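You operate a simulated robot arm through the tools that you are given. There is no shell and no other tool.

You run a simulated two-armed robot. Do the job below in one go: nothing can be reset, and whatever is moved stays where it is left.

## Task
Pull the stem from the valve in the vice and wipe the old grease off the valve's top.
Fine: clamp it first; stand the stem in the free hole of the stem rack; wipe with this bench's blue cloth and put it back; vice wide open at the end. What is to be rubbed or washed off counts as gone when no trace of it is left.

Only the result counts: the job must be done as asked and must still hold three seconds after the hand-in. Knocking over, shifting, dropping, spilling or breaking anything else fails it. Flat cloth is picked up by pressing the open fingertips on it (5 to 10 N) and closing them slowly along it; thin cloth reads only 2 to 8 mm in the jaws.

## Robot
Two 7-joint arms with fingered hands on one trunk that stands fixed in place. Base frame: the origin is at the foot of the trunk, x ahead of it, y to its left, z up; the work surface is at about z = 0.78. Units: m, degrees, N and s.
The left shoulder is at [0.06, 0.177, 0.975], the right one opposite. Payload 4 kg a hand.
The TCP of each hand is the grasp point between the finger pads, 0.037 m short of the fingertips. In the tool frame z runs along the fingers and y along their closing line. Largest opening 0.124 m; the body of the gripper starts 0.043 m behind the TCP. The gripper is a hand of 3 fingers: y runs from the thumb to the fingers, the wrist lies at [-0.015, -0.108, -0.202] in the tool frame, and closing takes about 1.5 s.
Orientation is that of the tool frame in the base frame, as a unit quaternion [w, x, y, z]. With the fingers straight down and the wrist toward the robot, the tool's x, y and z point along [0, 1, 0], [1, 0, 0] and [0, 0, -1] of the base frame.

## Interface
- The arms move only by the tool move_arm. It takes "left_steps", "right_steps" or both (then of equal length, played together; a hand with none holds still); each is a list of rows, each a list of 3 entries, a list of its own where there are three numbers: the shift along the tool's x, y, z in m, then the turn, a rotation vector about the tool's x, y, z in degrees, then the closure in counts, from 0 (fully open) to 255 (shut). In form: [[[dx, dy, dz], [rx, ry, rz], fingers], ...]. A call has 1 to 20 rows; each row shifts and turns the commanded pose from where the row before left it, along the tool's axes as they then stand. A row lasts 0.2 s, in which the tool goes at most 0.05 m and 8.6 degrees; a call with a longer step from one row to the next is refused whole, and so is a gripper value outside its range. Where a pose cannot be reached the arm comes as near as it can. A force on the tool above 40 N (or 10 N above the force at the start of the call, whichever is more), or a blocked arm, ends the call early, and 0.2 s more pass. The fingers move at their own pace (about 0.072 m/s each) and stop on an object; they squeeze with about 33 N. The grip force told is the motor's: it shows also when the fingers shut on nothing. Time passes only in rows, and 0.2 s behind the last, so rows that do not move let the fingers close. The reply holds the time, the measured pose of the TCP, the force on the tool along the base axes, the opening and the grip force, in the units named above and with some noise, with the torque about the TCP (base axes, N m) and any sound that the robot's microphone picked up, and new pictures: "show" is both (left out), scene, wrist or none (wrist: the cameras of the hands that moved).
- Cameras (640 x 400 px; columns grow to the right, rows downward): "scene" is now at [0.0463, 0.0045, 1.611]; the picture's right is [0.05, -1.00, 0.00], its down [-0.78, -0.04, -0.62] and it looks along [0.62, 0.03, -0.78] (base axes); focal length 291 px, centre (320, 200). "left" rides on the left gripper at [-0.064, -0.076, -0.137] in its tool frame; the picture's right is [-0.84, -0.26, 0.48], its down [0.48, -0.76, 0.43] and it looks along [0.26, 0.60, 0.76] (tool axes); focal length 256 px, centre (320, 200). "right" rides on the right gripper at [0.064, -0.076, -0.137] in its tool frame; the picture's right is [-0.84, 0.26, -0.48], its down [-0.48, -0.76, 0.43] and it looks along [-0.26, 0.60, 0.76] (tool axes); focal length 256 px, centre (320, 200). There is no depth. A picture from a camera that has moved, and an enlarged one, comes with that camera's place and axes in the base frame and with its lens.
- move_column(by): slides the trunk up (or, below 0, down) by that many m; the arms and the scene camera ride with it, the base frame stays. It gives what a move gives, with no picture.
- hand_shape(shape, hand): the hand has 3 fingers and takes this shape, open, in about a second: jaw (thumb against the fingers, like two jaws); tri (thumb and two fingers); tip (a fingertip pinch); poke (one finger out to press); point (the index stretched); flat (the hand flat); cup (the hand cupped); fist (a fist). The gripper value then closes the fingers along that shape, each until it touches; the sizes above hold for jaw. It gives what a move gives, with no picture.
- head_to(pan, tilt): turns the head with the scene camera to pan (to the left, within 86 degrees either way) and tilt (down, from -29 to 69), counted from straight ahead of the robot. It gives what a move gives, and a new picture of the scene camera.
- zoom(camera, box): a new picture of the part [left, top, right, bottom] of that camera's present view, enlarged. It takes no simulated time.
- sign_off(): hands the job in; it is judged then, once.

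Places have to be worked out from the pictures, the camera data and where the tool is seen. Open the grippers and draw the arms clear of the work before you hand the job in, unless the task says otherwise.

The tools are called after "Emit:" as a command line: name --argument value ..., lists and objects as JSON in quotes. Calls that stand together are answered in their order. move_arm: Moves the arms, as the interface text tells. Its arguments: {"type":"object","properties":{"left_steps":{"type":"array"},"right_steps":{"type":"array"},"show":{"type":"string","enum":["both","scene","wrist","none"]}},"required":[]} The other tools are called the same way: move_column (by) slides the trunk up or down; hand_shape (shape, hand) gives the hand a shape; head_to (pan, tilt) turns the head that bears the scene camera; zoom (camera, box) takes an enlarged picture of a part of a camera's view; sign_off () hands the job in.

At the start:

```text
clock: 0.0
left_tcp_pos: [0.6296, 0.3795, 1.2022]
left_ee_rot: [0.0, 0.707, 0.707, 0.001]
left_wrist_force: [1.0, 0.3, 0.5]
left_moment: [-0.01, -0.03, 0.02]
left_gripper_width: 0.1237
left_grasp_force: 0.0
left_shape: jaw
right_tcp_pos: [0.6552, -0.1582, 1.2331]
right_ee_rot: [0.0, 0.708, 0.707, 0.0]
right_wrist_force: [0.5, 0.5, 0.9]
right_moment: [-0.02, 0.0, -0.01]
right_gripper_width: 0.1235
right_grasp_force: 0.0
right_shape: jaw
trunk travel left (down, up): [-0.5, 0.09]
head pan, tilt: [2.7, 51.3]
```

scene: 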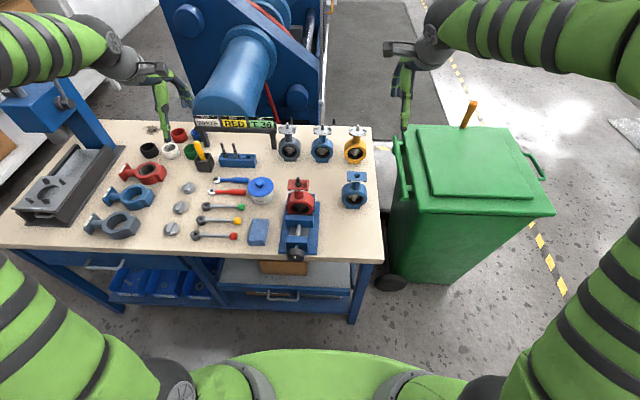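
right: 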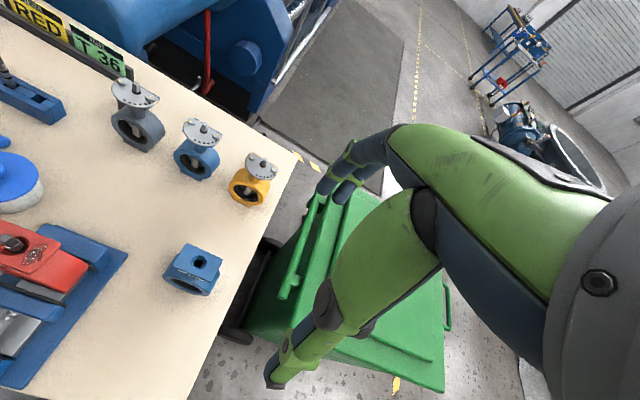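
left: 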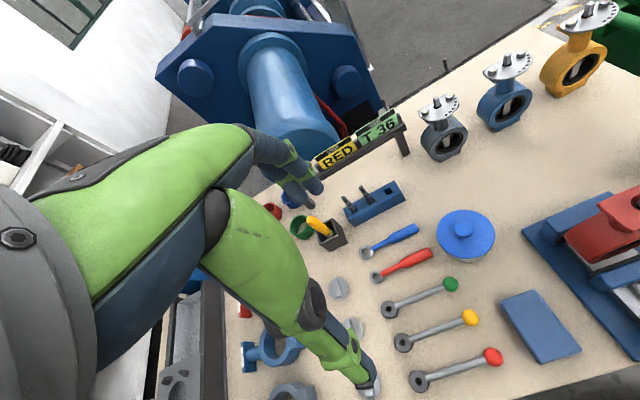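

I start by enlarging the vice, the stem rack and the cloth area to see what is there.

Emit:
zoom --camera "scene" --box '[240, 160, 380, 270]'

Emit:
zoom --camera "scene" --box '[180, 110, 300, 200]'

Emit:
zoom --camera "left" --box '[400, 150, 640, 400]'

Emit:
zoom --camera "right" --box '[0, 200, 160, 400]'

```text
3.64 times, centred on (310, 215) of scene
camera zoom: at [0.0463, 0.0045, 1.611], right [0.05, -1.0, 0.0], down [-0.78, -0.04, -0.62], along [0.62, 0.03, -0.78], focal length 1060 px, centre (356, 146)
```

zoom: 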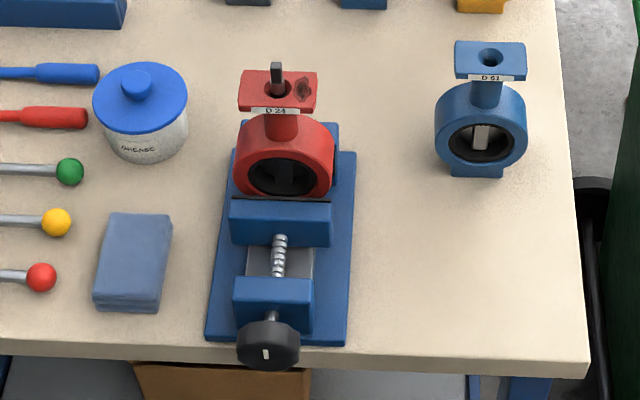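

```text
4.44 times, centred on (240, 155) of scene
camera zoom: at [0.0463, 0.0045, 1.611], right [0.05, -1.0, 0.0], down [-0.78, -0.04, -0.62], along [0.62, 0.03, -0.78], focal length 1295 px, centre (676, 400)
```

zoom: 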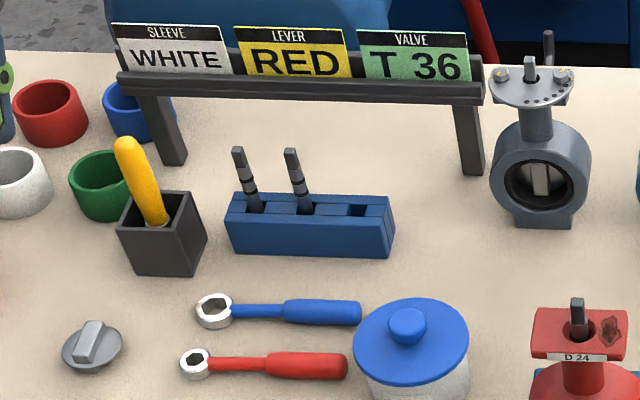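

```text
1.60 times, centred on (520, 275) of left
camera zoom: at [0.5512, 0.3152, 1.3378], right [-0.26, -0.84, -0.48], down [-0.76, 0.48, -0.43], along [0.6, 0.26, -0.76], focal length 410 px, centre (0, 80)
```

zoom: 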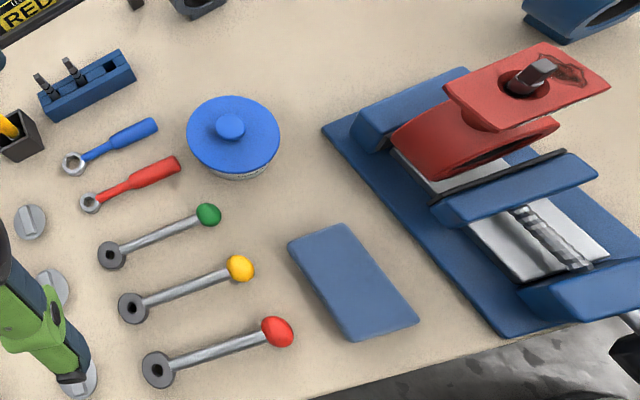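

```text
2.00 times, centred on (80, 300) of right
camera zoom: at [0.5782, -0.0952, 1.3699], right [0.26, -0.84, 0.48], down [-0.76, -0.48, -0.43], along [0.6, -0.26, -0.76], focal length 512 px, centre (800, 0)
```

zoom: 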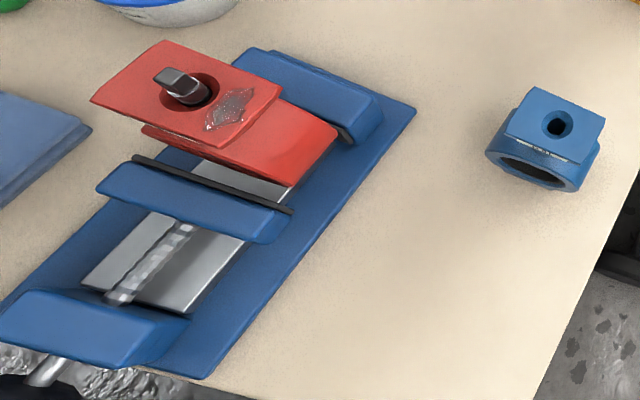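

The vice knob sits at the bench front near (0.455, 0.1) and the blue folded cloth is left of the vice. I enlarge more tightly for details of knob, jaw gap and stem.

Emit:
zoom --camera "scene" --box '[275, 225, 325, 265]'

Emit:
zoom --camera "scene" --box '[275, 170, 325, 215]'

Emit:
zoom --camera "scene" --box '[240, 205, 290, 255]'

Emit:
zoom --camera "scene" --box '[215, 135, 265, 175]'

Emit:
zoom --camera "scene" --box '[80, 220, 400, 340]'

Emit:
zoom --camera "right" --box '[0, 210, 90, 300]'

```text
10.00 times, centred on (300, 245) of scene
camera zoom: at [0.0463, 0.0045, 1.611], right [0.05, -1.0, 0.0], down [-0.78, -0.04, -0.62], along [0.62, 0.03, -0.78], focal length 2914 px, centre (520, -250)
```

zoom: 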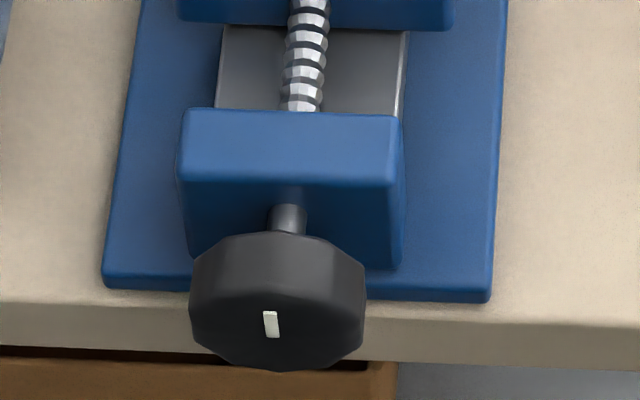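

```text
8.89 times, centred on (300, 192) of scene
camera zoom: at [0.0463, 0.0045, 1.611], right [0.05, -1.0, 0.0], down [-0.78, -0.04, -0.62], along [0.62, 0.03, -0.78], focal length 2590 px, centre (498, 267)
```

zoom: 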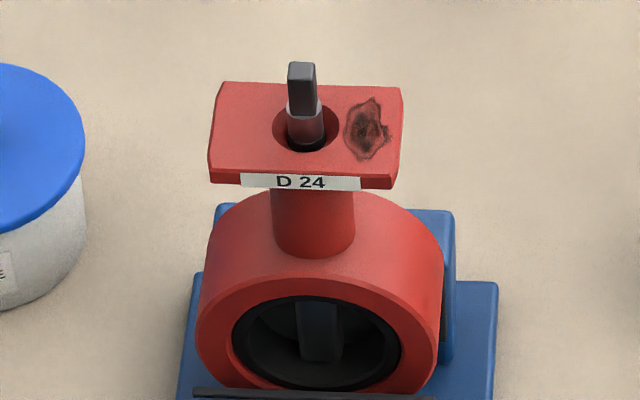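

```text
8.00 times, centred on (265, 230) of scene
camera zoom: at [0.0463, 0.0045, 1.611], right [0.05, -1.0, 0.0], down [-0.78, -0.04, -0.62], along [0.62, 0.03, -0.78], focal length 2331 px, centre (760, -40)
```

zoom: 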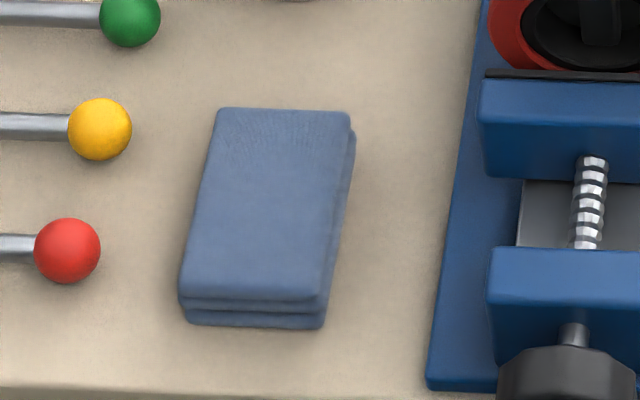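

```text
10.00 times, centred on (240, 155) of scene
camera zoom: at [0.0463, 0.0045, 1.611], right [0.05, -1.0, 0.0], down [-0.78, -0.04, -0.62], along [0.62, 0.03, -0.78], focal length 2914 px, centre (1120, 650)
```

zoom: 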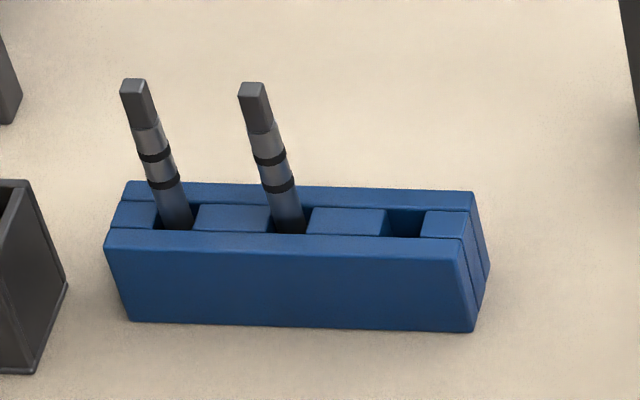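

```text
2.00 times, centred on (240, 280) of scene
camera zoom: at [0.0463, 0.0045, 1.611], right [0.05, -1.0, 0.0], down [-0.78, -0.04, -0.62], along [0.62, 0.03, -0.78], focal length 583 px, centre (480, 40)
```

zoom: 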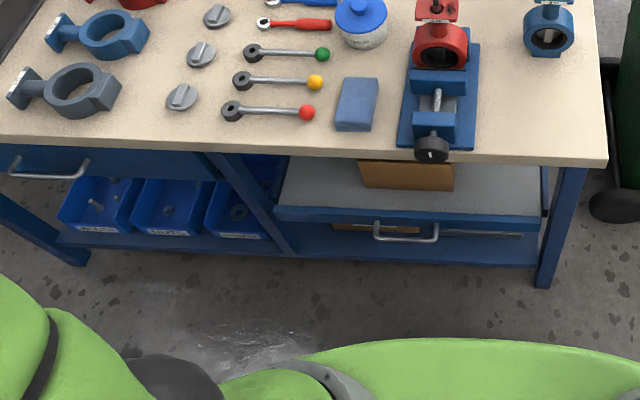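

```text
4.44 times, centred on (45, 255) of right
camera zoom: at [0.5782, -0.0952, 1.3699], right [0.26, -0.84, 0.48], down [-0.76, -0.48, -0.43], along [0.6, -0.26, -0.76], focal length 1138 px, centre (1542, -44)
```

zoom: 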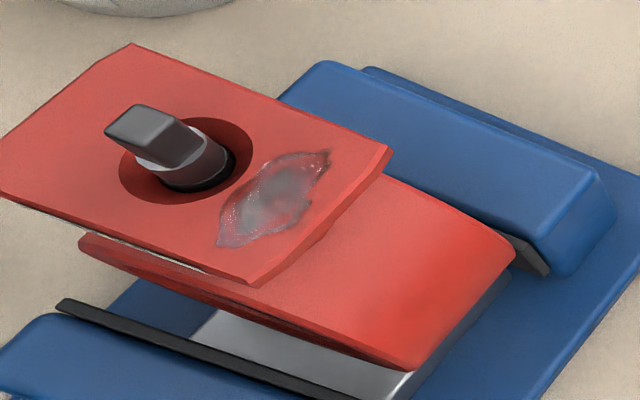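

The knob faces the robot at roughly (0.445, 0.095, 0.84) with its axis along x. The valve plate is near z = 0.965, with the stem at (0.617, 0.096). I turn the right hand so its closing line lies along y, for gripping the knob from above.

Emit:
move_arm --right_steps '[[[0, 0, 0], [0, 0, -8.2], 0], [[0, 0, 0], [0, 0, -8.2], 0], [[0, 0, 0], [0, 0, -8.2], 0], [[0, 0, 0], [0, 0, -8.2], 0], [[0, 0, 0], [0, 0, -8.2], 0], [[0, 0, 0], [0, 0, -8.2], 0], [[0, 0, 0], [0, 0, -8.2], 0], [[0, 0, 0], [0, 0, -8.2], 0], [[0, 0, 0], [0, 0, -8.2], 0], [[0, 0, 0], [0, 0, -8.2], 0], [[0, 0, 0], [0, 0, -8.0], 0]]' --show "both"

```text
clock: 2.4
left_tcp_pos: [0.6282, 0.3795, 1.2018]
left_ee_rot: [0.0, 0.707, 0.707, 0.0]
left_wrist_force: [0.4, -0.2, 1.4]
left_moment: [-0.02, -0.01, 0.0]
left_gripper_width: 0.1236
left_grasp_force: 0.0
left_shape: jaw
right_tcp_pos: [0.6554, -0.1579, 1.233]
right_ee_rot: [0.0, -0.001, 1.0, 0.0]
right_wrist_force: [-0.4, -0.3, -0.7]
right_moment: [0.03, 0.05, -0.01]
right_gripper_width: 0.1238
right_grasp_force: 0.2
right_shape: jaw
trunk travel left (down, up): [-0.5, 0.09]
head pan, tilt: [2.7, 51.3]
camera scene: at [0.0467, 0.0045, 1.611], right [0.05, -1.0, 0.0], down [-0.78, -0.04, -0.62], along [0.62, 0.03, -0.78], focal length 291 px, centre (320, 200)
camera right: at [0.5908, -0.2347, 1.3695], right [0.84, 0.26, 0.48], down [0.48, -0.76, -0.43], along [0.25, 0.6, -0.76], focal length 256 px, centre (320, 200)
```

scene: 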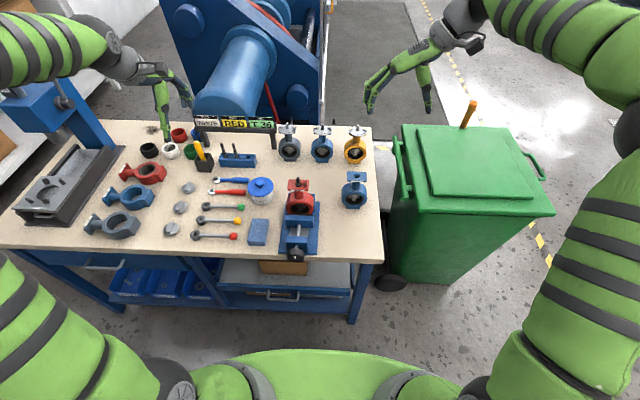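
right: 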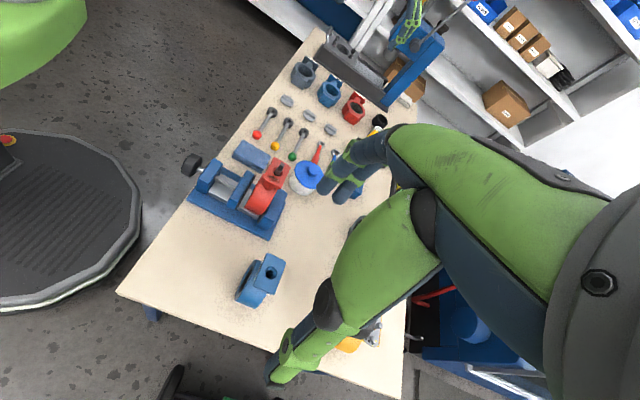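

The right camera now sees the vice from the side; I enlarge it to triangulate the knob and see the jaw gaps.

Emit:
zoom --camera "right" --box '[170, 130, 310, 250]'

Emit:
zoom --camera "right" --box '[175, 145, 235, 205]'

```text
3.33 times, centred on (240, 190) of right
camera zoom: at [0.5908, -0.2347, 1.3695], right [0.84, 0.26, 0.48], down [0.48, -0.76, -0.43], along [0.25, 0.6, -0.76], focal length 853 px, centre (587, 233)
```

zoom: 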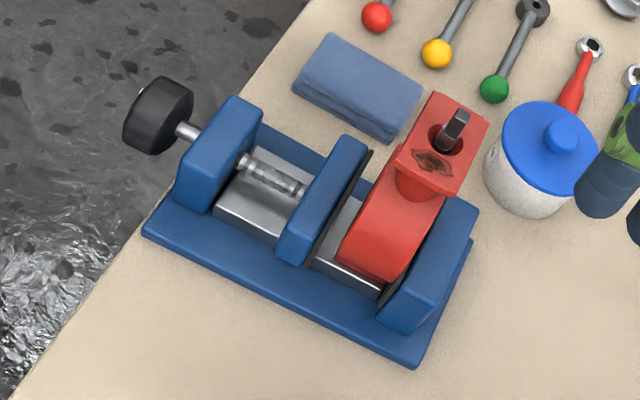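

```text
6.67 times, centred on (205, 175) of right
camera zoom: at [0.5908, -0.2347, 1.3695], right [0.84, 0.26, 0.48], down [0.48, -0.76, -0.43], along [0.25, 0.6, -0.76], focal length 1707 px, centre (1087, 367)
```

zoom: 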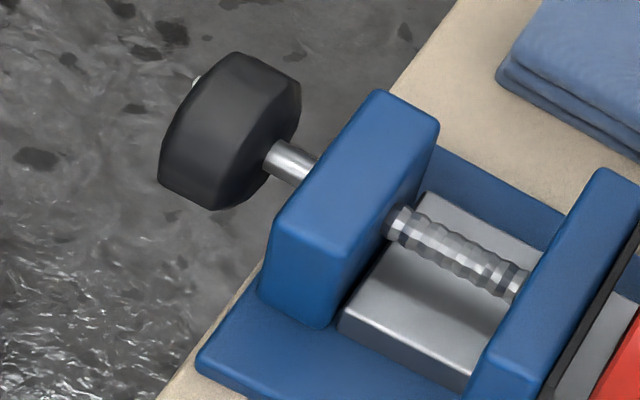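

The knob's middle comes out at about (0.459, 0.095, 0.832), roughly 28 mm thick, and the jaw gap is about 15 mm. I bring the right hand above it, fingers still well clear.

Emit:
move_arm --right_steps '[[[0.0255, 0.0316, 0.0229], [0, 0, 0], 0], [[0.0255, 0.0316, 0.0229], [0, 0, 0], 0], [[0.0255, 0.0316, 0.0229], [0, 0, 0], 0], [[0.0255, 0.0316, 0.0229], [0, 0, 0], 0], [[0.0255, 0.0316, 0.0229], [0, 0, 0], 0], [[0.0255, 0.0316, 0.0229], [0, 0, 0], 0], [[0.0255, 0.0316, 0.0229], [0, 0, 0], 0], [[0.0255, 0.0316, 0.0229], [0, 0, 0], 0], [[0, 0, 0], [0, 0, 0], 0]]' --show "both"

```text
clock: 4.4
left_tcp_pos: [0.6293, 0.3794, 1.2021]
left_ee_rot: [0.0, 0.708, 0.706, 0.0]
left_wrist_force: [-0.4, 0.3, -0.3]
left_moment: [-0.03, -0.03, -0.02]
left_gripper_width: 0.1235
left_grasp_force: 0.0
left_shape: jaw
right_tcp_pos: [0.4506, 0.0958, 1.0497]
right_ee_rot: [0.0, -0.001, 1.0, 0.0]
right_wrist_force: [0.7, 0.0, 0.9]
right_moment: [-0.01, 0.03, 0.0]
right_gripper_width: 0.1237
right_grasp_force: 0.0
right_shape: jaw
trunk travel left (down, up): [-0.5, 0.09]
head pan, tilt: [2.7, 51.3]
camera scene: at [0.0462, 0.0041, 1.611], right [0.05, -1.0, 0.0], down [-0.78, -0.04, -0.62], along [0.62, 0.03, -0.78], focal length 291 px, centre (320, 200)
camera right: at [0.3862, 0.0184, 1.1874], right [0.84, 0.26, 0.48], down [0.48, -0.76, -0.43], along [0.26, 0.6, -0.76], focal length 256 px, centre (320, 200)
```

scene: 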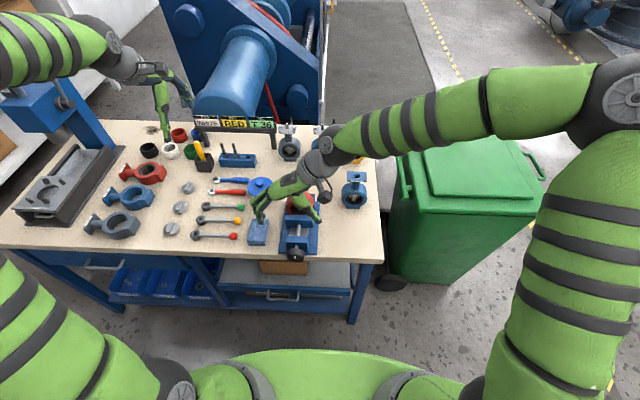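
right: 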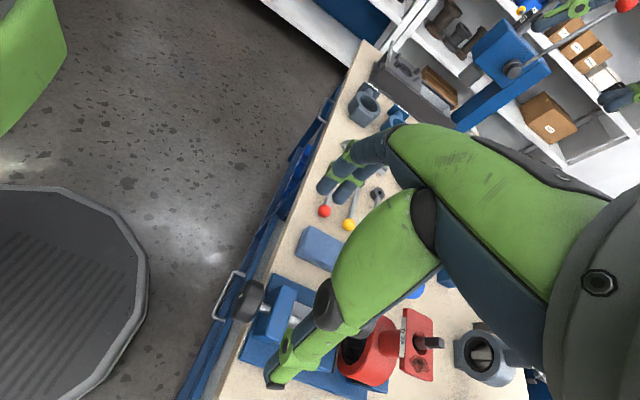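

I enlarge the right wrist view to re-measure the knob from this closer position.

Emit:
zoom --camera "right" --box '[210, 260, 310, 340]'

Emit:
zoom --camera "scene" --box '[245, 175, 345, 265]'

```text
5.00 times, centred on (260, 300) of right
camera zoom: at [0.3862, 0.0184, 1.1874], right [0.84, 0.26, 0.48], down [0.48, -0.76, -0.43], along [0.26, 0.6, -0.76], focal length 1280 px, centre (620, -300)
```

zoom: 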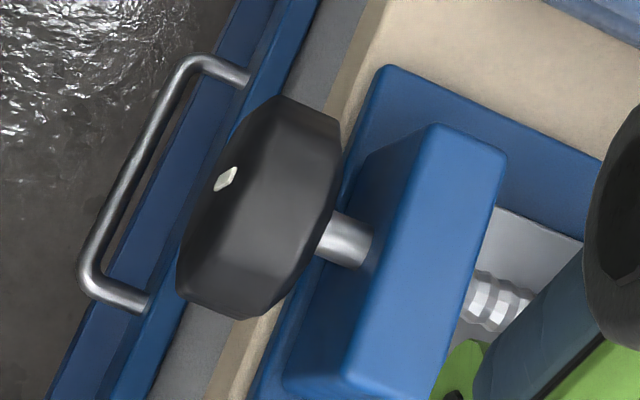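

```text
4.44 times, centred on (295, 220) of scene
camera zoom: at [0.0462, 0.0041, 1.611], right [0.05, -1.0, 0.0], down [-0.78, -0.04, -0.62], along [0.62, 0.03, -0.78], focal length 1295 px, centre (431, 111)
```

zoom: 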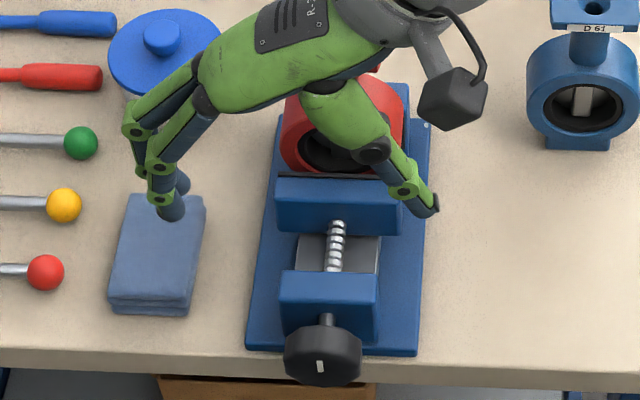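

The knob centre is about (0.459, 0.0955, 0.828) and 52 mm across. I swing the hand 40° (wrist to the left), half close it, and line it up for an approach along the fingers.

Emit:
move_arm --right_steps '[[[0, 0, 0], [8, 0, 0], 40], [[0, 0, 0], [8, 0, 0], 80], [[0, 0, 0], [8, 0, 0], 90], [[0, 0, 0], [8, 0, 0], 90], [[0, 0, 0], [8, 0, 0], 90], [[-0.0014, 0.0356, 0.0075], [0, 0, 0], 90], [[0, 0.0356, 0.0075], [0, 0, 0], 90], [[0, 0.0356, 0.0075], [0, 0, 0], 90], [[0, 0.0355, 0.0075], [0, 0, 0], 90], [[0, 0, 0], [0, 0, 0], 90]]' --show "both"

```text
clock: 6.6
left_tcp_pos: [0.6284, 0.3787, 1.201]
left_ee_rot: [0.0, 0.708, 0.707, -0.001]
left_wrist_force: [0.6, 0.0, 0.4]
left_moment: [-0.03, -0.01, 0.0]
left_gripper_width: 0.1233
left_grasp_force: 0.0
left_shape: jaw
right_tcp_pos: [0.453, 0.1844, 0.9326]
right_ee_rot: [0.0, 0.0, 0.94, -0.342]
right_wrist_force: [0.9, -0.4, -0.7]
right_moment: [0.0, -0.01, 0.02]
right_gripper_width: 0.0805
right_grasp_force: 0.0
right_shape: jaw
trunk travel left (down, up): [-0.5, 0.09]
head pan, tilt: [2.7, 51.3]
camera scene: at [0.0461, 0.0043, 1.6111], right [0.05, -1.0, 0.0], down [-0.78, -0.04, -0.62], along [0.62, 0.03, -0.78], focal length 291 px, centre (320, 200)
camera right: at [0.3887, 0.2133, 1.0878], right [0.84, 0.51, 0.21], down [0.48, -0.86, 0.16], along [0.26, -0.03, -0.97], focal length 256 px, centre (320, 200)
```

scene: 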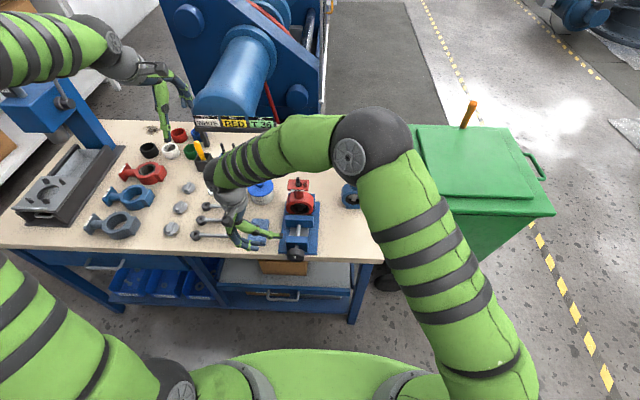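
right: 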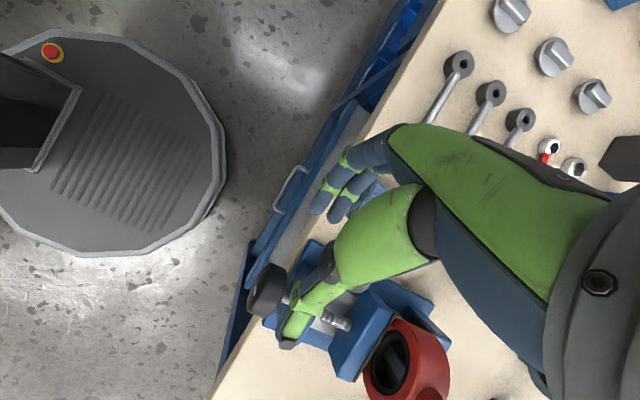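

The hand is at φ = -40° and open 80 mm, aligned with the knob. I advance 0.125 m along the fingers so they straddle the knob in front of the bench edge.

Emit:
move_arm --right_steps '[[[0, 0, 0.031], [0, 0, 0], 90], [[0, 0, 0.031], [0, 0, 0], 90], [[0, 0, 0.031], [0, 0, 0], 90], [[0, 0, 0.032], [0, 0, 0], 90], [[0, 0, 0], [0, 0, 0], 90]]' --show "both"

Emit:
zoom --camera "right" --box '[220, 140, 460, 380]'

Emit:
zoom --camera "scene" --box '[245, 195, 345, 275]'

```text
clock: 7.8
left_tcp_pos: [0.6281, 0.3789, 1.202]
left_ee_rot: [0.0, 0.707, 0.707, 0.0]
left_wrist_force: [-0.1, 0.8, -0.6]
left_moment: [0.01, 0.01, -0.01]
left_gripper_width: 0.1236
left_grasp_force: 0.0
left_shape: jaw
right_tcp_pos: [0.4534, 0.1043, 0.8398]
right_ee_rot: [0.0, 0.0, 0.94, -0.342]
right_wrist_force: [0.0, -0.4, 1.5]
right_moment: [-0.03, 0.07, -0.02]
right_gripper_width: 0.081
right_grasp_force: 0.1
right_shape: jaw
trunk travel left (down, up): [-0.5, 0.09]
head pan, tilt: [2.7, 51.3]
camera scene: at [0.0461, 0.0047, 1.6111], right [0.05, -1.0, 0.0], down [-0.78, -0.04, -0.62], along [0.62, 0.03, -0.78], focal length 291 px, centre (320, 200)
camera right: at [0.3887, 0.1324, 0.9936], right [0.84, 0.51, 0.2], down [0.48, -0.86, 0.16], along [0.26, -0.03, -0.97], focal length 256 px, centre (320, 200)
```

scene: 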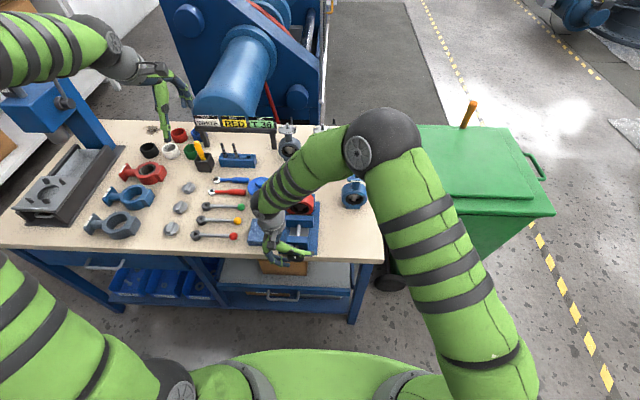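
right: 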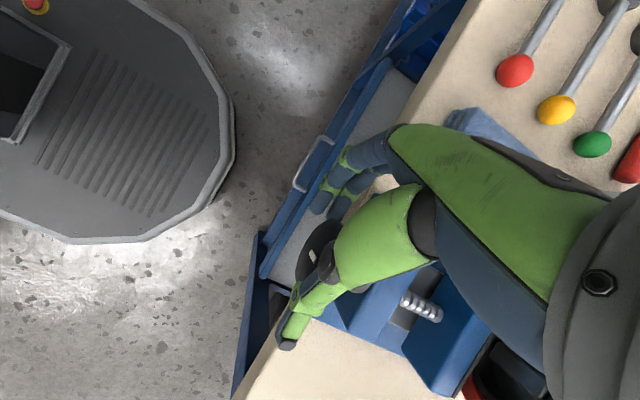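

```text
1.67 times, centred on (340, 260) of right
camera zoom: at [0.3887, 0.1324, 0.9936], right [0.84, 0.51, 0.2], down [0.48, -0.86, 0.16], along [0.26, -0.03, -0.97], focal length 427 px, centre (287, 100)
```

zoom: 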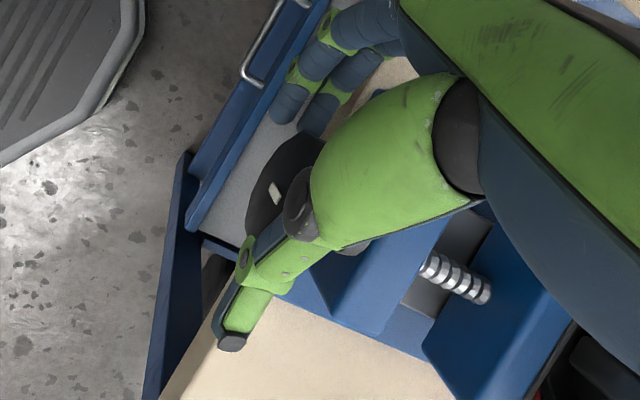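

```text
5.00 times, centred on (295, 235) of scene
camera zoom: at [0.0461, 0.0047, 1.6111], right [0.05, -1.0, 0.0], down [-0.78, -0.04, -0.62], along [0.62, 0.03, -0.78], focal length 1457 px, centre (445, 25)
```

zoom: 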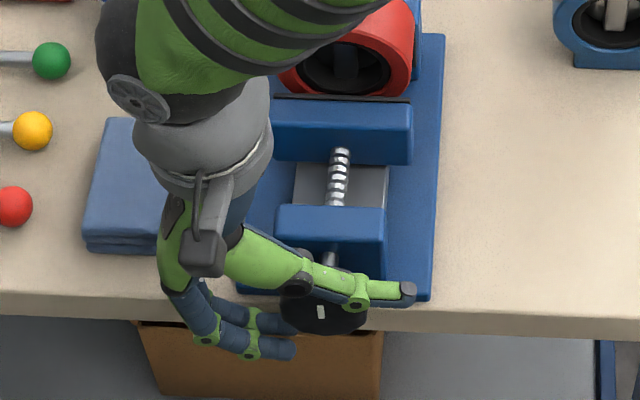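

The fingers straddle the knob. I close on it and watch opening and force.

Emit:
move_arm --right_steps '[[[0, 0, 0], [0, 0, 0], 130], [[0, 0, 0], [0, 0, 0], 160], [[0, 0, 0], [0, 0, 0], 200], [[0, 0, 0], [0, 0, 0], 255], [[0, 0, 0], [0, 0, 0], 255], [[0, 0, 0], [0, 0, 0], 255]]' --show "wrist"

Emit:
zoom --camera "scene" --box '[245, 195, 345, 275]'

```text
clock: 9.2
left_tcp_pos: [0.6277, 0.3788, 1.2031]
left_ee_rot: [0.001, 0.707, 0.707, 0.001]
left_wrist_force: [0.1, 0.4, -0.2]
left_moment: [0.0, 0.01, 0.0]
left_gripper_width: 0.1237
left_grasp_force: 0.1
left_shape: jaw
right_tcp_pos: [0.4523, 0.1024, 0.8401]
right_ee_rot: [0.0, 0.0, 0.94, -0.342]
right_wrist_force: [0.7, -11.9, 8.1]
right_moment: [-0.3, 0.03, 0.02]
right_gripper_width: 0.0679
right_grasp_force: 32.8
right_shape: jaw
trunk travel left (down, up): [-0.5, 0.09]
head pan, tilt: [2.7, 51.3]
camera right: at [0.3885, 0.1315, 0.9939], right [0.84, 0.51, 0.2], down [0.48, -0.86, 0.16], along [0.26, -0.03, -0.97], focal length 256 px, centre (320, 200)
```

right: 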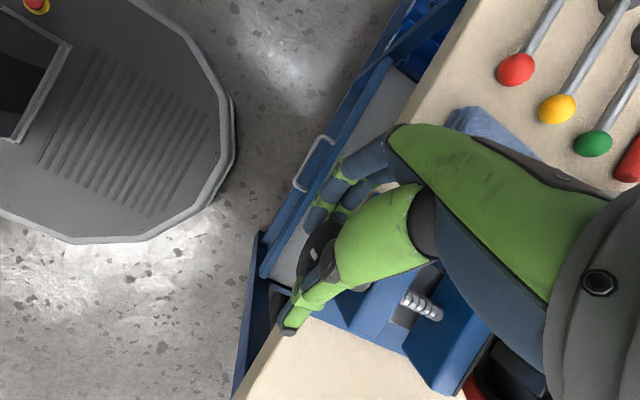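

```text
5.00 times, centred on (295, 235) of scene
camera zoom: at [0.0458, 0.0034, 1.6111], right [0.05, -1.0, 0.0], down [-0.78, -0.04, -0.62], along [0.62, 0.03, -0.78], focal length 1457 px, centre (445, 25)
```

zoom: 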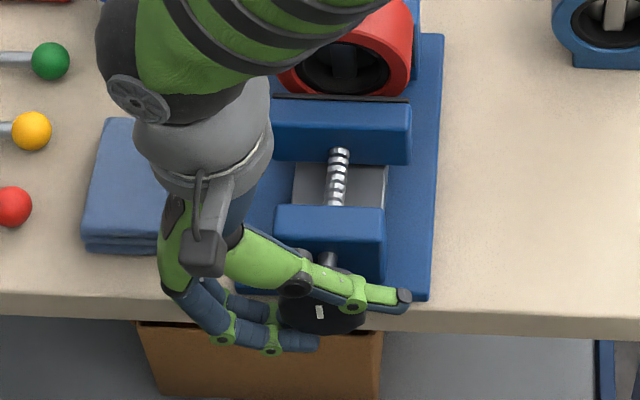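

The grip reads 0.068 m with a sideways force of about 14 N toward the thumb, so the knob sits a few mm toward the thumb. I shift the hand slightly that way to balance it.

Emit:
move_arm --right_steps '[[[0, -0.003, 0], [0, 0, 0], 255], [[0, -0.003, 0], [0, 0, 0], 255], [[0, 0, 0], [0, 0, 0], 255]]' --show "none"

```text
clock: 10.0
left_tcp_pos: [0.6286, 0.3802, 1.2014]
left_ee_rot: [0.0, 0.707, 0.707, 0.0]
left_wrist_force: [0.0, 0.3, 1.2]
left_moment: [0.0, 0.02, -0.01]
left_gripper_width: 0.1237
left_grasp_force: 0.0
left_shape: jaw
right_tcp_pos: [0.4524, 0.0998, 0.844]
right_ee_rot: [-0.001, 0.0, 0.94, -0.342]
right_wrist_force: [3.4, -3.9, -6.6]
right_moment: [0.07, 0.0, 0.07]
right_gripper_width: 0.0699
right_grasp_force: 33.2
right_shape: jaw
trunk travel left (down, up): [-0.5, 0.09]
head pan, tilt: [2.7, 51.3]
```

Forces are nearly balanced now. I turn clockwise 32° about the knob axis (14 mm ahead of the TCP) and check forces.

Emit:
move_arm --right_steps '[[[0, -0.002, 0.0001], [-8, 0, 0], 255], [[0, -0.002, 0.0001], [-8, 0, 0], 255], [[0, -0.002, 0.0001], [-8, 0, 0], 255], [[0, -0.002, 0.0001], [-8, 0, 0], 255]]' --show "wrist"

Emit:
zoom --camera "scene" --box '[245, 195, 345, 275]'

```text
clock: 11.0
left_tcp_pos: [0.6302, 0.3782, 1.2007]
left_ee_rot: [-0.001, 0.707, 0.707, 0.0]
left_wrist_force: [-0.4, -0.3, -0.4]
left_moment: [0.0, 0.02, 0.03]
left_gripper_width: 0.1235
left_grasp_force: 0.1
left_shape: jaw
right_tcp_pos: [0.4509, 0.0898, 0.8456]
right_ee_rot: [-0.002, -0.001, 0.998, -0.07]
right_wrist_force: [0.3, -15.1, -22.0]
right_moment: [-0.56, 0.06, 0.19]
right_gripper_width: 0.0676
right_grasp_force: 33.4
right_shape: jaw
trunk travel left (down, up): [-0.5, 0.09]
head pan, tilt: [2.7, 51.3]
camera right: at [0.3878, 0.0327, 0.9918], right [0.84, 0.32, 0.44], down [0.48, -0.81, -0.32], along [0.25, 0.48, -0.84], focal length 256 px, centre (320, 200)
```

right: 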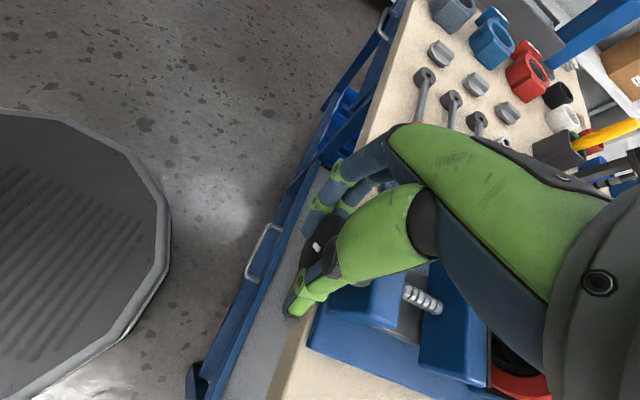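

```text
5.00 times, centred on (295, 235) of scene
camera zoom: at [0.0477, 0.003, 1.6107], right [0.05, -1.0, 0.0], down [-0.78, -0.04, -0.62], along [0.62, 0.03, -0.78], focal length 1457 px, centre (445, 25)
```

zoom: 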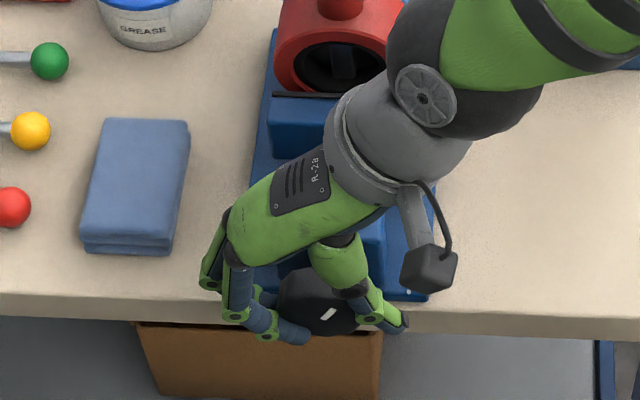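

The knob turned clockwise with the hand, and the force pattern points to the axis being at (0.096, 0.8275), matching my visual estimate. I continue turning about that corrected pivot while easing the side load.

Emit:
move_arm --right_steps '[[[0, -0.001, 0.003], [0, 0, 0], 255], [[0, -0.0033, 0.0028], [-8, 0, 0], 255], [[0, -0.0033, 0.0028], [-8, 0, 0], 255], [[0, -0.0028, 0.002], [-8, 0, 0], 255], [[0, -0.0023, 0.0013], [-8, 0, 0], 255]]' --show "wrist"

Emit:
zoom --camera "scene" --box '[245, 195, 345, 275]'

```text
clock: 12.2
left_tcp_pos: [0.6276, 0.3793, 1.2022]
left_ee_rot: [0.0, 0.707, 0.707, -0.001]
left_wrist_force: [0.8, -1.1, 0.0]
left_moment: [0.0, 0.02, 0.02]
left_gripper_width: 0.1235
left_grasp_force: 0.0
left_shape: jaw
right_tcp_pos: [0.4521, 0.0789, 0.8353]
right_ee_rot: [0.001, 0.0, 0.978, 0.21]
right_wrist_force: [-5.5, -10.3, 15.5]
right_moment: [0.0, 0.07, 0.39]
right_gripper_width: 0.0698
right_grasp_force: 33.7
right_shape: jaw
trunk travel left (down, up): [-0.5, 0.09]
head pan, tilt: [2.7, 51.3]
camera right: at [0.3876, -0.0468, 0.9293], right [0.84, 0.04, 0.55], down [0.48, -0.52, -0.71], along [0.26, 0.86, -0.45], focal length 256 px, centre (320, 200)
```

right: 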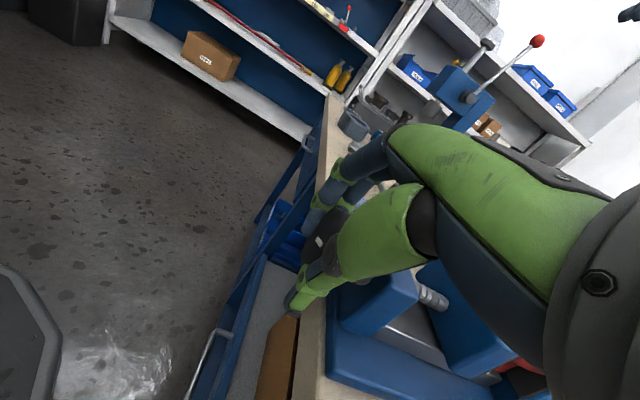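

```text
5.00 times, centred on (295, 235) of scene
camera zoom: at [0.0455, 0.0035, 1.6111], right [0.05, -1.0, 0.0], down [-0.78, -0.04, -0.63], along [0.62, 0.03, -0.78], focal length 1457 px, centre (445, 25)
```

zoom: 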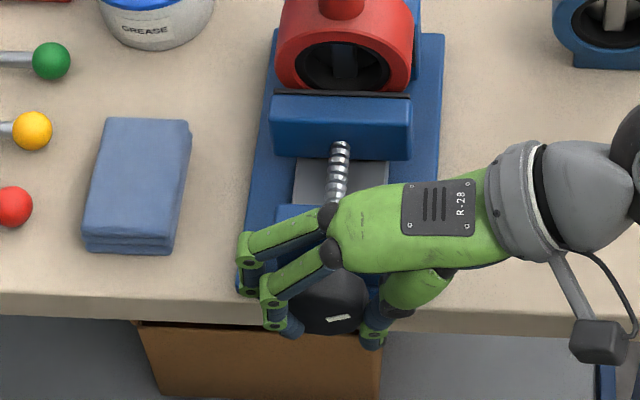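

Now at φ = +24° and the jaw has visibly advanced. I carry on to about +56° with a small correction for the upward load.

Emit:
move_arm --right_steps '[[[0, -0.0018, 0.0004], [-8, 0, 0], 255], [[0, -0.0018, 0.0007], [-8, 0, 0], 255], [[0, -0.0018, 0.001], [-8, 0, 0], 255], [[0, -0.0018, 0.0014], [-8, 0, 0], 255]]' --show "none"

Emit:
zoom --camera "scene" --box '[245, 175, 345, 275]'

```text
clock: 13.2
left_tcp_pos: [0.6275, 0.3795, 1.2017]
left_ee_rot: [-0.001, 0.707, 0.707, 0.0]
left_wrist_force: [-0.3, 0.3, 0.5]
left_moment: [-0.01, 0.01, 0.01]
left_gripper_width: 0.1236
left_grasp_force: 0.0
left_shape: jaw
right_tcp_pos: [0.4534, 0.0761, 0.8259]
right_ee_rot: [0.0, 0.0, 0.883, 0.469]
right_wrist_force: [0.2, 4.3, -12.7]
right_moment: [-0.4, -0.19, 0.17]
right_gripper_width: 0.0694
right_grasp_force: 33.4
right_shape: jaw
trunk travel left (down, up): [-0.5, 0.09]
head pan, tilt: [2.7, 51.3]
```

```text
4.00 times, centred on (295, 225) of scene
camera zoom: at [0.047, 0.0055, 1.6108], right [0.05, -1.0, 0.0], down [-0.78, -0.04, -0.62], along [0.62, 0.03, -0.78], focal length 1166 px, centre (420, 100)
```

zoom: 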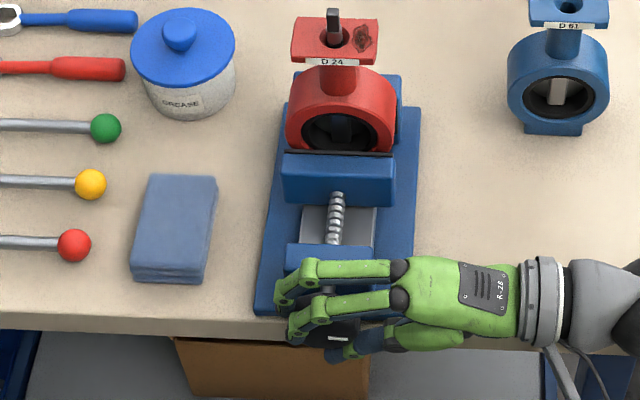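

At φ = +56° the loads are small. I open, swing back 112° about the knob axis and re-grip.

Emit:
move_arm --right_steps '[[[0, 0, 0], [0, 0, 0], 70], [[0, 0, 0], [0, 0, 0], 70], [[0, 0.0022, -0.0011], [8, 0, 0], 70], [[0, 0.0022, -0.0011], [8, 0, 0], 70], [[0, 0.0022, -0.0011], [8, 0, 0], 70], [[0, 0.0022, -0.0011], [8, 0, 0], 70], [[0, 0.0022, -0.0011], [8, 0, 0], 70], [[0, 0.0022, -0.0011], [8, 0, 0], 70], [[0, 0.0022, -0.0011], [8, 0, 0], 70], [[0, 0.0022, -0.0011], [8, 0, 0], 70], [[0, 0.0022, -0.0011], [8, 0, 0], 70], [[0, 0.0022, -0.0011], [8, 0, 0], 70], [[0, 0.0022, -0.0011], [8, 0, 0], 70], [[0, 0.0022, -0.0011], [8, 0, 0], 70], [[0, 0.0022, -0.0011], [8, 0, 0], 70], [[0, 0.0022, -0.0011], [8, 0, 0], 70], [[0, 0, 0], [0, 0, 0], 70]]' --show "wrist"

Emit:
zoom --camera "scene" --box '[245, 175, 345, 275]'

```text
clock: 16.8
left_tcp_pos: [0.6285, 0.3786, 1.2025]
left_ee_rot: [-0.001, 0.707, 0.707, 0.0]
left_wrist_force: [0.2, -0.1, 0.7]
left_moment: [0.0, -0.01, -0.01]
left_gripper_width: 0.1236
left_grasp_force: 0.0
left_shape: jaw
right_tcp_pos: [0.4516, 0.1016, 0.8425]
right_ee_rot: [0.0, 0.0, 0.883, -0.47]
right_wrist_force: [-1.2, 0.6, 1.0]
right_moment: [0.03, 0.0, -0.02]
right_gripper_width: 0.0897
right_grasp_force: 0.0
right_shape: jaw
trunk travel left (down, up): [-0.5, 0.09]
head pan, tilt: [2.7, 51.3]
camera right: at [0.3874, 0.1711, 0.9821], right [0.84, 0.54, 0.06], down [0.48, -0.79, 0.39], along [0.26, -0.3, -0.92], focal length 256 px, centre (320, 200)
```

right: 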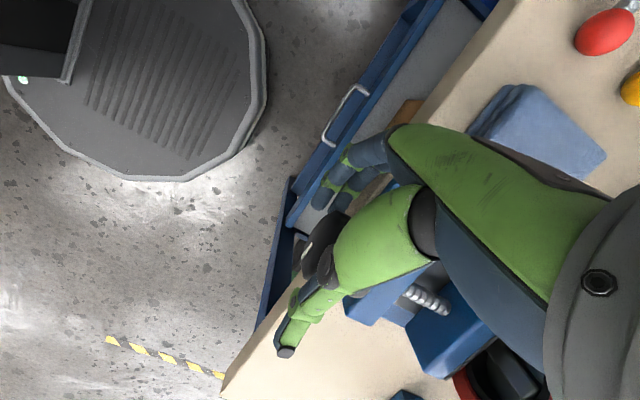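

```text
4.00 times, centred on (295, 225) of scene
camera zoom: at [0.0462, 0.0044, 1.611], right [0.05, -1.0, 0.0], down [-0.78, -0.04, -0.62], along [0.62, 0.03, -0.78], focal length 1166 px, centre (420, 100)
```

zoom: 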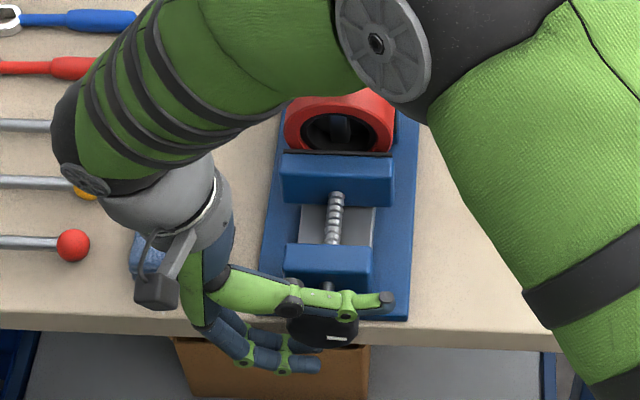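

The return swing went free of force. I grip again and turn clockwise 112° in one call; it would stop by itself at 40 N.

Emit:
move_arm --right_steps '[[[0, 0, 0], [0, 0, 0], 150], [[0, 0, 0], [0, 0, 0], 255], [[0, 0, 0], [0, 0, 0], 255], [[0, -0.002, 0.0014], [-8, 0, 0], 255], [[0, -0.002, 0.0014], [-8, 0, 0], 255], [[0, -0.002, 0.0014], [-8, 0, 0], 255], [[0, -0.002, 0.0014], [-8, 0, 0], 255], [[0, -0.002, 0.0014], [-8, 0, 0], 255], [[0, -0.002, 0.0014], [-8, 0, 0], 255], [[0, -0.002, 0.0014], [-8, 0, 0], 255], [[0, -0.002, 0.0014], [-8, 0, 0], 255], [[0, -0.002, 0.0014], [-8, 0, 0], 255], [[0, -0.002, 0.0014], [-8, 0, 0], 255], [[0, -0.002, 0.0014], [-8, 0, 0], 255], [[0, -0.002, 0.0014], [-8, 0, 0], 255], [[0, -0.002, 0.0014], [-8, 0, 0], 255], [[0, -0.002, 0.0014], [-8, 0, 0], 255]]' --show "none"

Emit:
zoom --camera "scene" --box '[245, 175, 345, 275]'

```text
clock: 20.4
left_tcp_pos: [0.6286, 0.3804, 1.2021]
left_ee_rot: [0.0, 0.707, 0.707, 0.0]
left_wrist_force: [-1.3, 0.1, 0.1]
left_moment: [-0.02, 0.01, -0.02]
left_gripper_width: 0.1236
left_grasp_force: 0.1
left_shape: jaw
right_tcp_pos: [0.4526, 0.0759, 0.8245]
right_ee_rot: [-0.001, -0.001, 0.883, 0.469]
right_wrist_force: [-11.0, 4.5, -22.4]
right_moment: [-0.66, -0.28, 0.38]
right_gripper_width: 0.0478
right_grasp_force: 33.3
right_shape: jaw
trunk travel left (down, up): [-0.5, 0.09]
head pan, tilt: [2.7, 51.3]
```

```text
4.00 times, centred on (295, 225) of scene
camera zoom: at [0.0465, 0.0056, 1.6109], right [0.05, -1.0, 0.0], down [-0.78, -0.04, -0.62], along [0.62, 0.03, -0.78], focal length 1166 px, centre (420, 100)
```

zoom: 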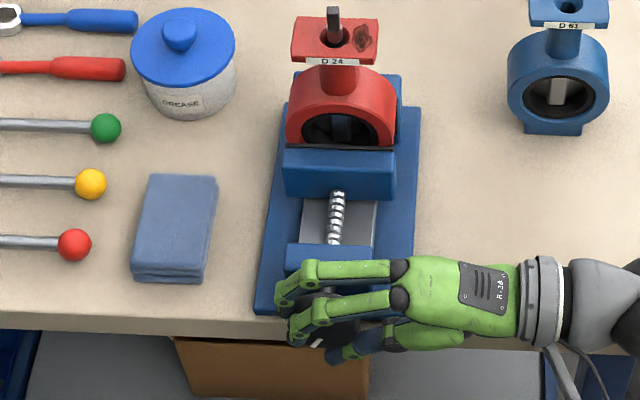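

The jaw moved on again, but the opening dropped to 48 mm, so I check the grip with the wrist camera.

Emit:
zoom --camera "right" --box '[220, 140, 460, 380]'

Emit:
zoom --camera "scene" --box '[280, 235, 330, 275]'

```text
1.67 times, centred on (340, 260) of right
camera zoom: at [0.388, -0.0796, 0.8398], right [0.84, -0.26, 0.48], down [0.48, -0.07, -0.87], along [0.25, 0.96, 0.07], focal length 427 px, centre (287, 100)
```

zoom: 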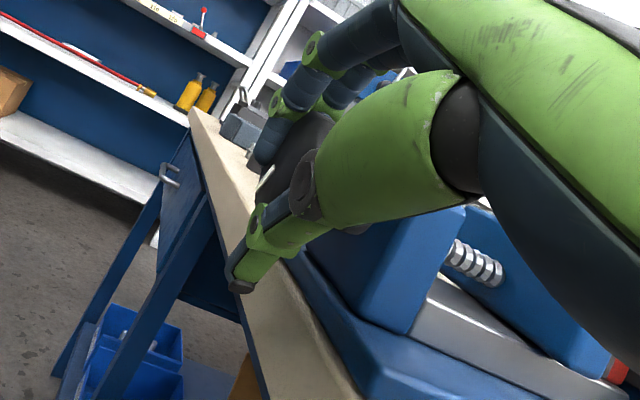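

```text
10.00 times, centred on (305, 255) of scene
camera zoom: at [0.0465, 0.0056, 1.6109], right [0.05, -1.0, 0.0], down [-0.78, -0.04, -0.62], along [0.62, 0.03, -0.78], focal length 2914 px, centre (470, -350)
```

zoom: 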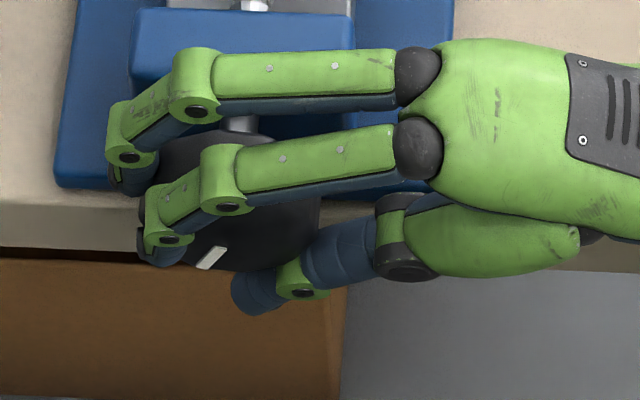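

One of the two fingers seems to straddle past the knob's edge, so the knob may move axially as it screws in. I release, back off along the fingers and look.

Emit:
move_arm --right_steps '[[[0, 0, 0], [0, 0, 0], 60], [[0, 0, 0], [0, 0, 0], 60], [[0, 0, -0.03], [0, 0, 0], 60], [[0, 0, -0.04], [0, 0, 0], 60], [[0, 0, -0.04], [0, 0, 0], 60], [[0, 0, 0], [0, 0, 0], 60]]' --show "wrist"

Emit:
zoom --camera "scene" --box '[245, 175, 345, 275]'

Emit:
zoom --camera "scene" --box '[275, 225, 325, 265]'

```text
clock: 21.8
left_tcp_pos: [0.6286, 0.3794, 1.202]
left_ee_rot: [0.0, 0.707, 0.707, 0.0]
left_wrist_force: [0.6, -0.3, -0.2]
left_moment: [0.0, -0.01, -0.04]
left_gripper_width: 0.1234
left_grasp_force: 0.1
left_shape: jaw
right_tcp_pos: [0.4531, -0.0131, 0.8902]
right_ee_rot: [0.001, 0.0, 0.883, 0.47]
right_wrist_force: [-0.5, -0.5, 0.3]
right_moment: [-0.03, 0.0, 0.0]
right_gripper_width: 0.0947
right_grasp_force: 0.0
right_shape: jaw
trunk travel left (down, up): [-0.5, 0.09]
head pan, tilt: [2.7, 51.3]
camera right: at [0.3895, -0.1701, 0.9041], right [0.84, -0.26, 0.48], down [0.48, -0.06, -0.87], along [0.25, 0.96, 0.07], focal length 256 px, centre (320, 200)
```

right: 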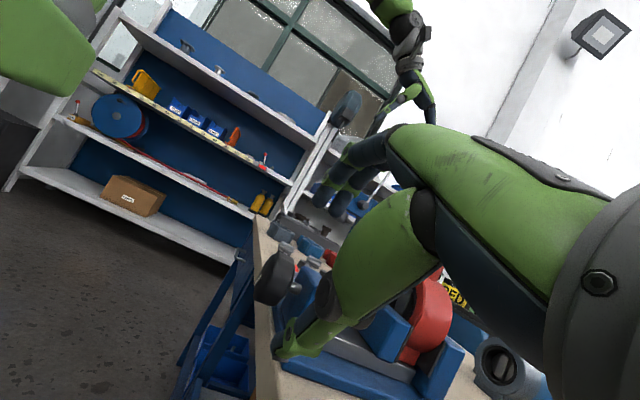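

```text
4.00 times, centred on (295, 225) of scene
camera zoom: at [0.0463, 0.0046, 1.611], right [0.05, -1.0, 0.0], down [-0.78, -0.04, -0.62], along [0.62, 0.03, -0.78], focal length 1166 px, centre (420, 100)
```

zoom: 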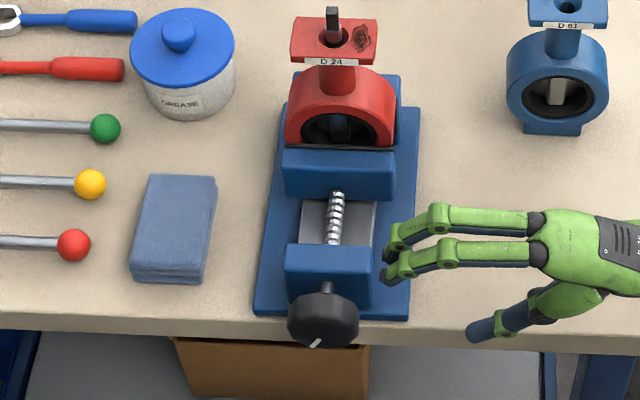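

```text
10.00 times, centred on (300, 245) of scene
camera zoom: at [0.0463, 0.0046, 1.611], right [0.05, -1.0, 0.0], down [-0.78, -0.04, -0.62], along [0.62, 0.03, -0.78], focal length 2914 px, centre (520, -250)
```

zoom: 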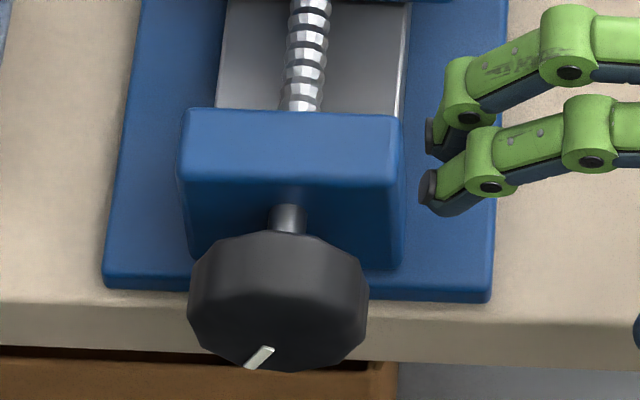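

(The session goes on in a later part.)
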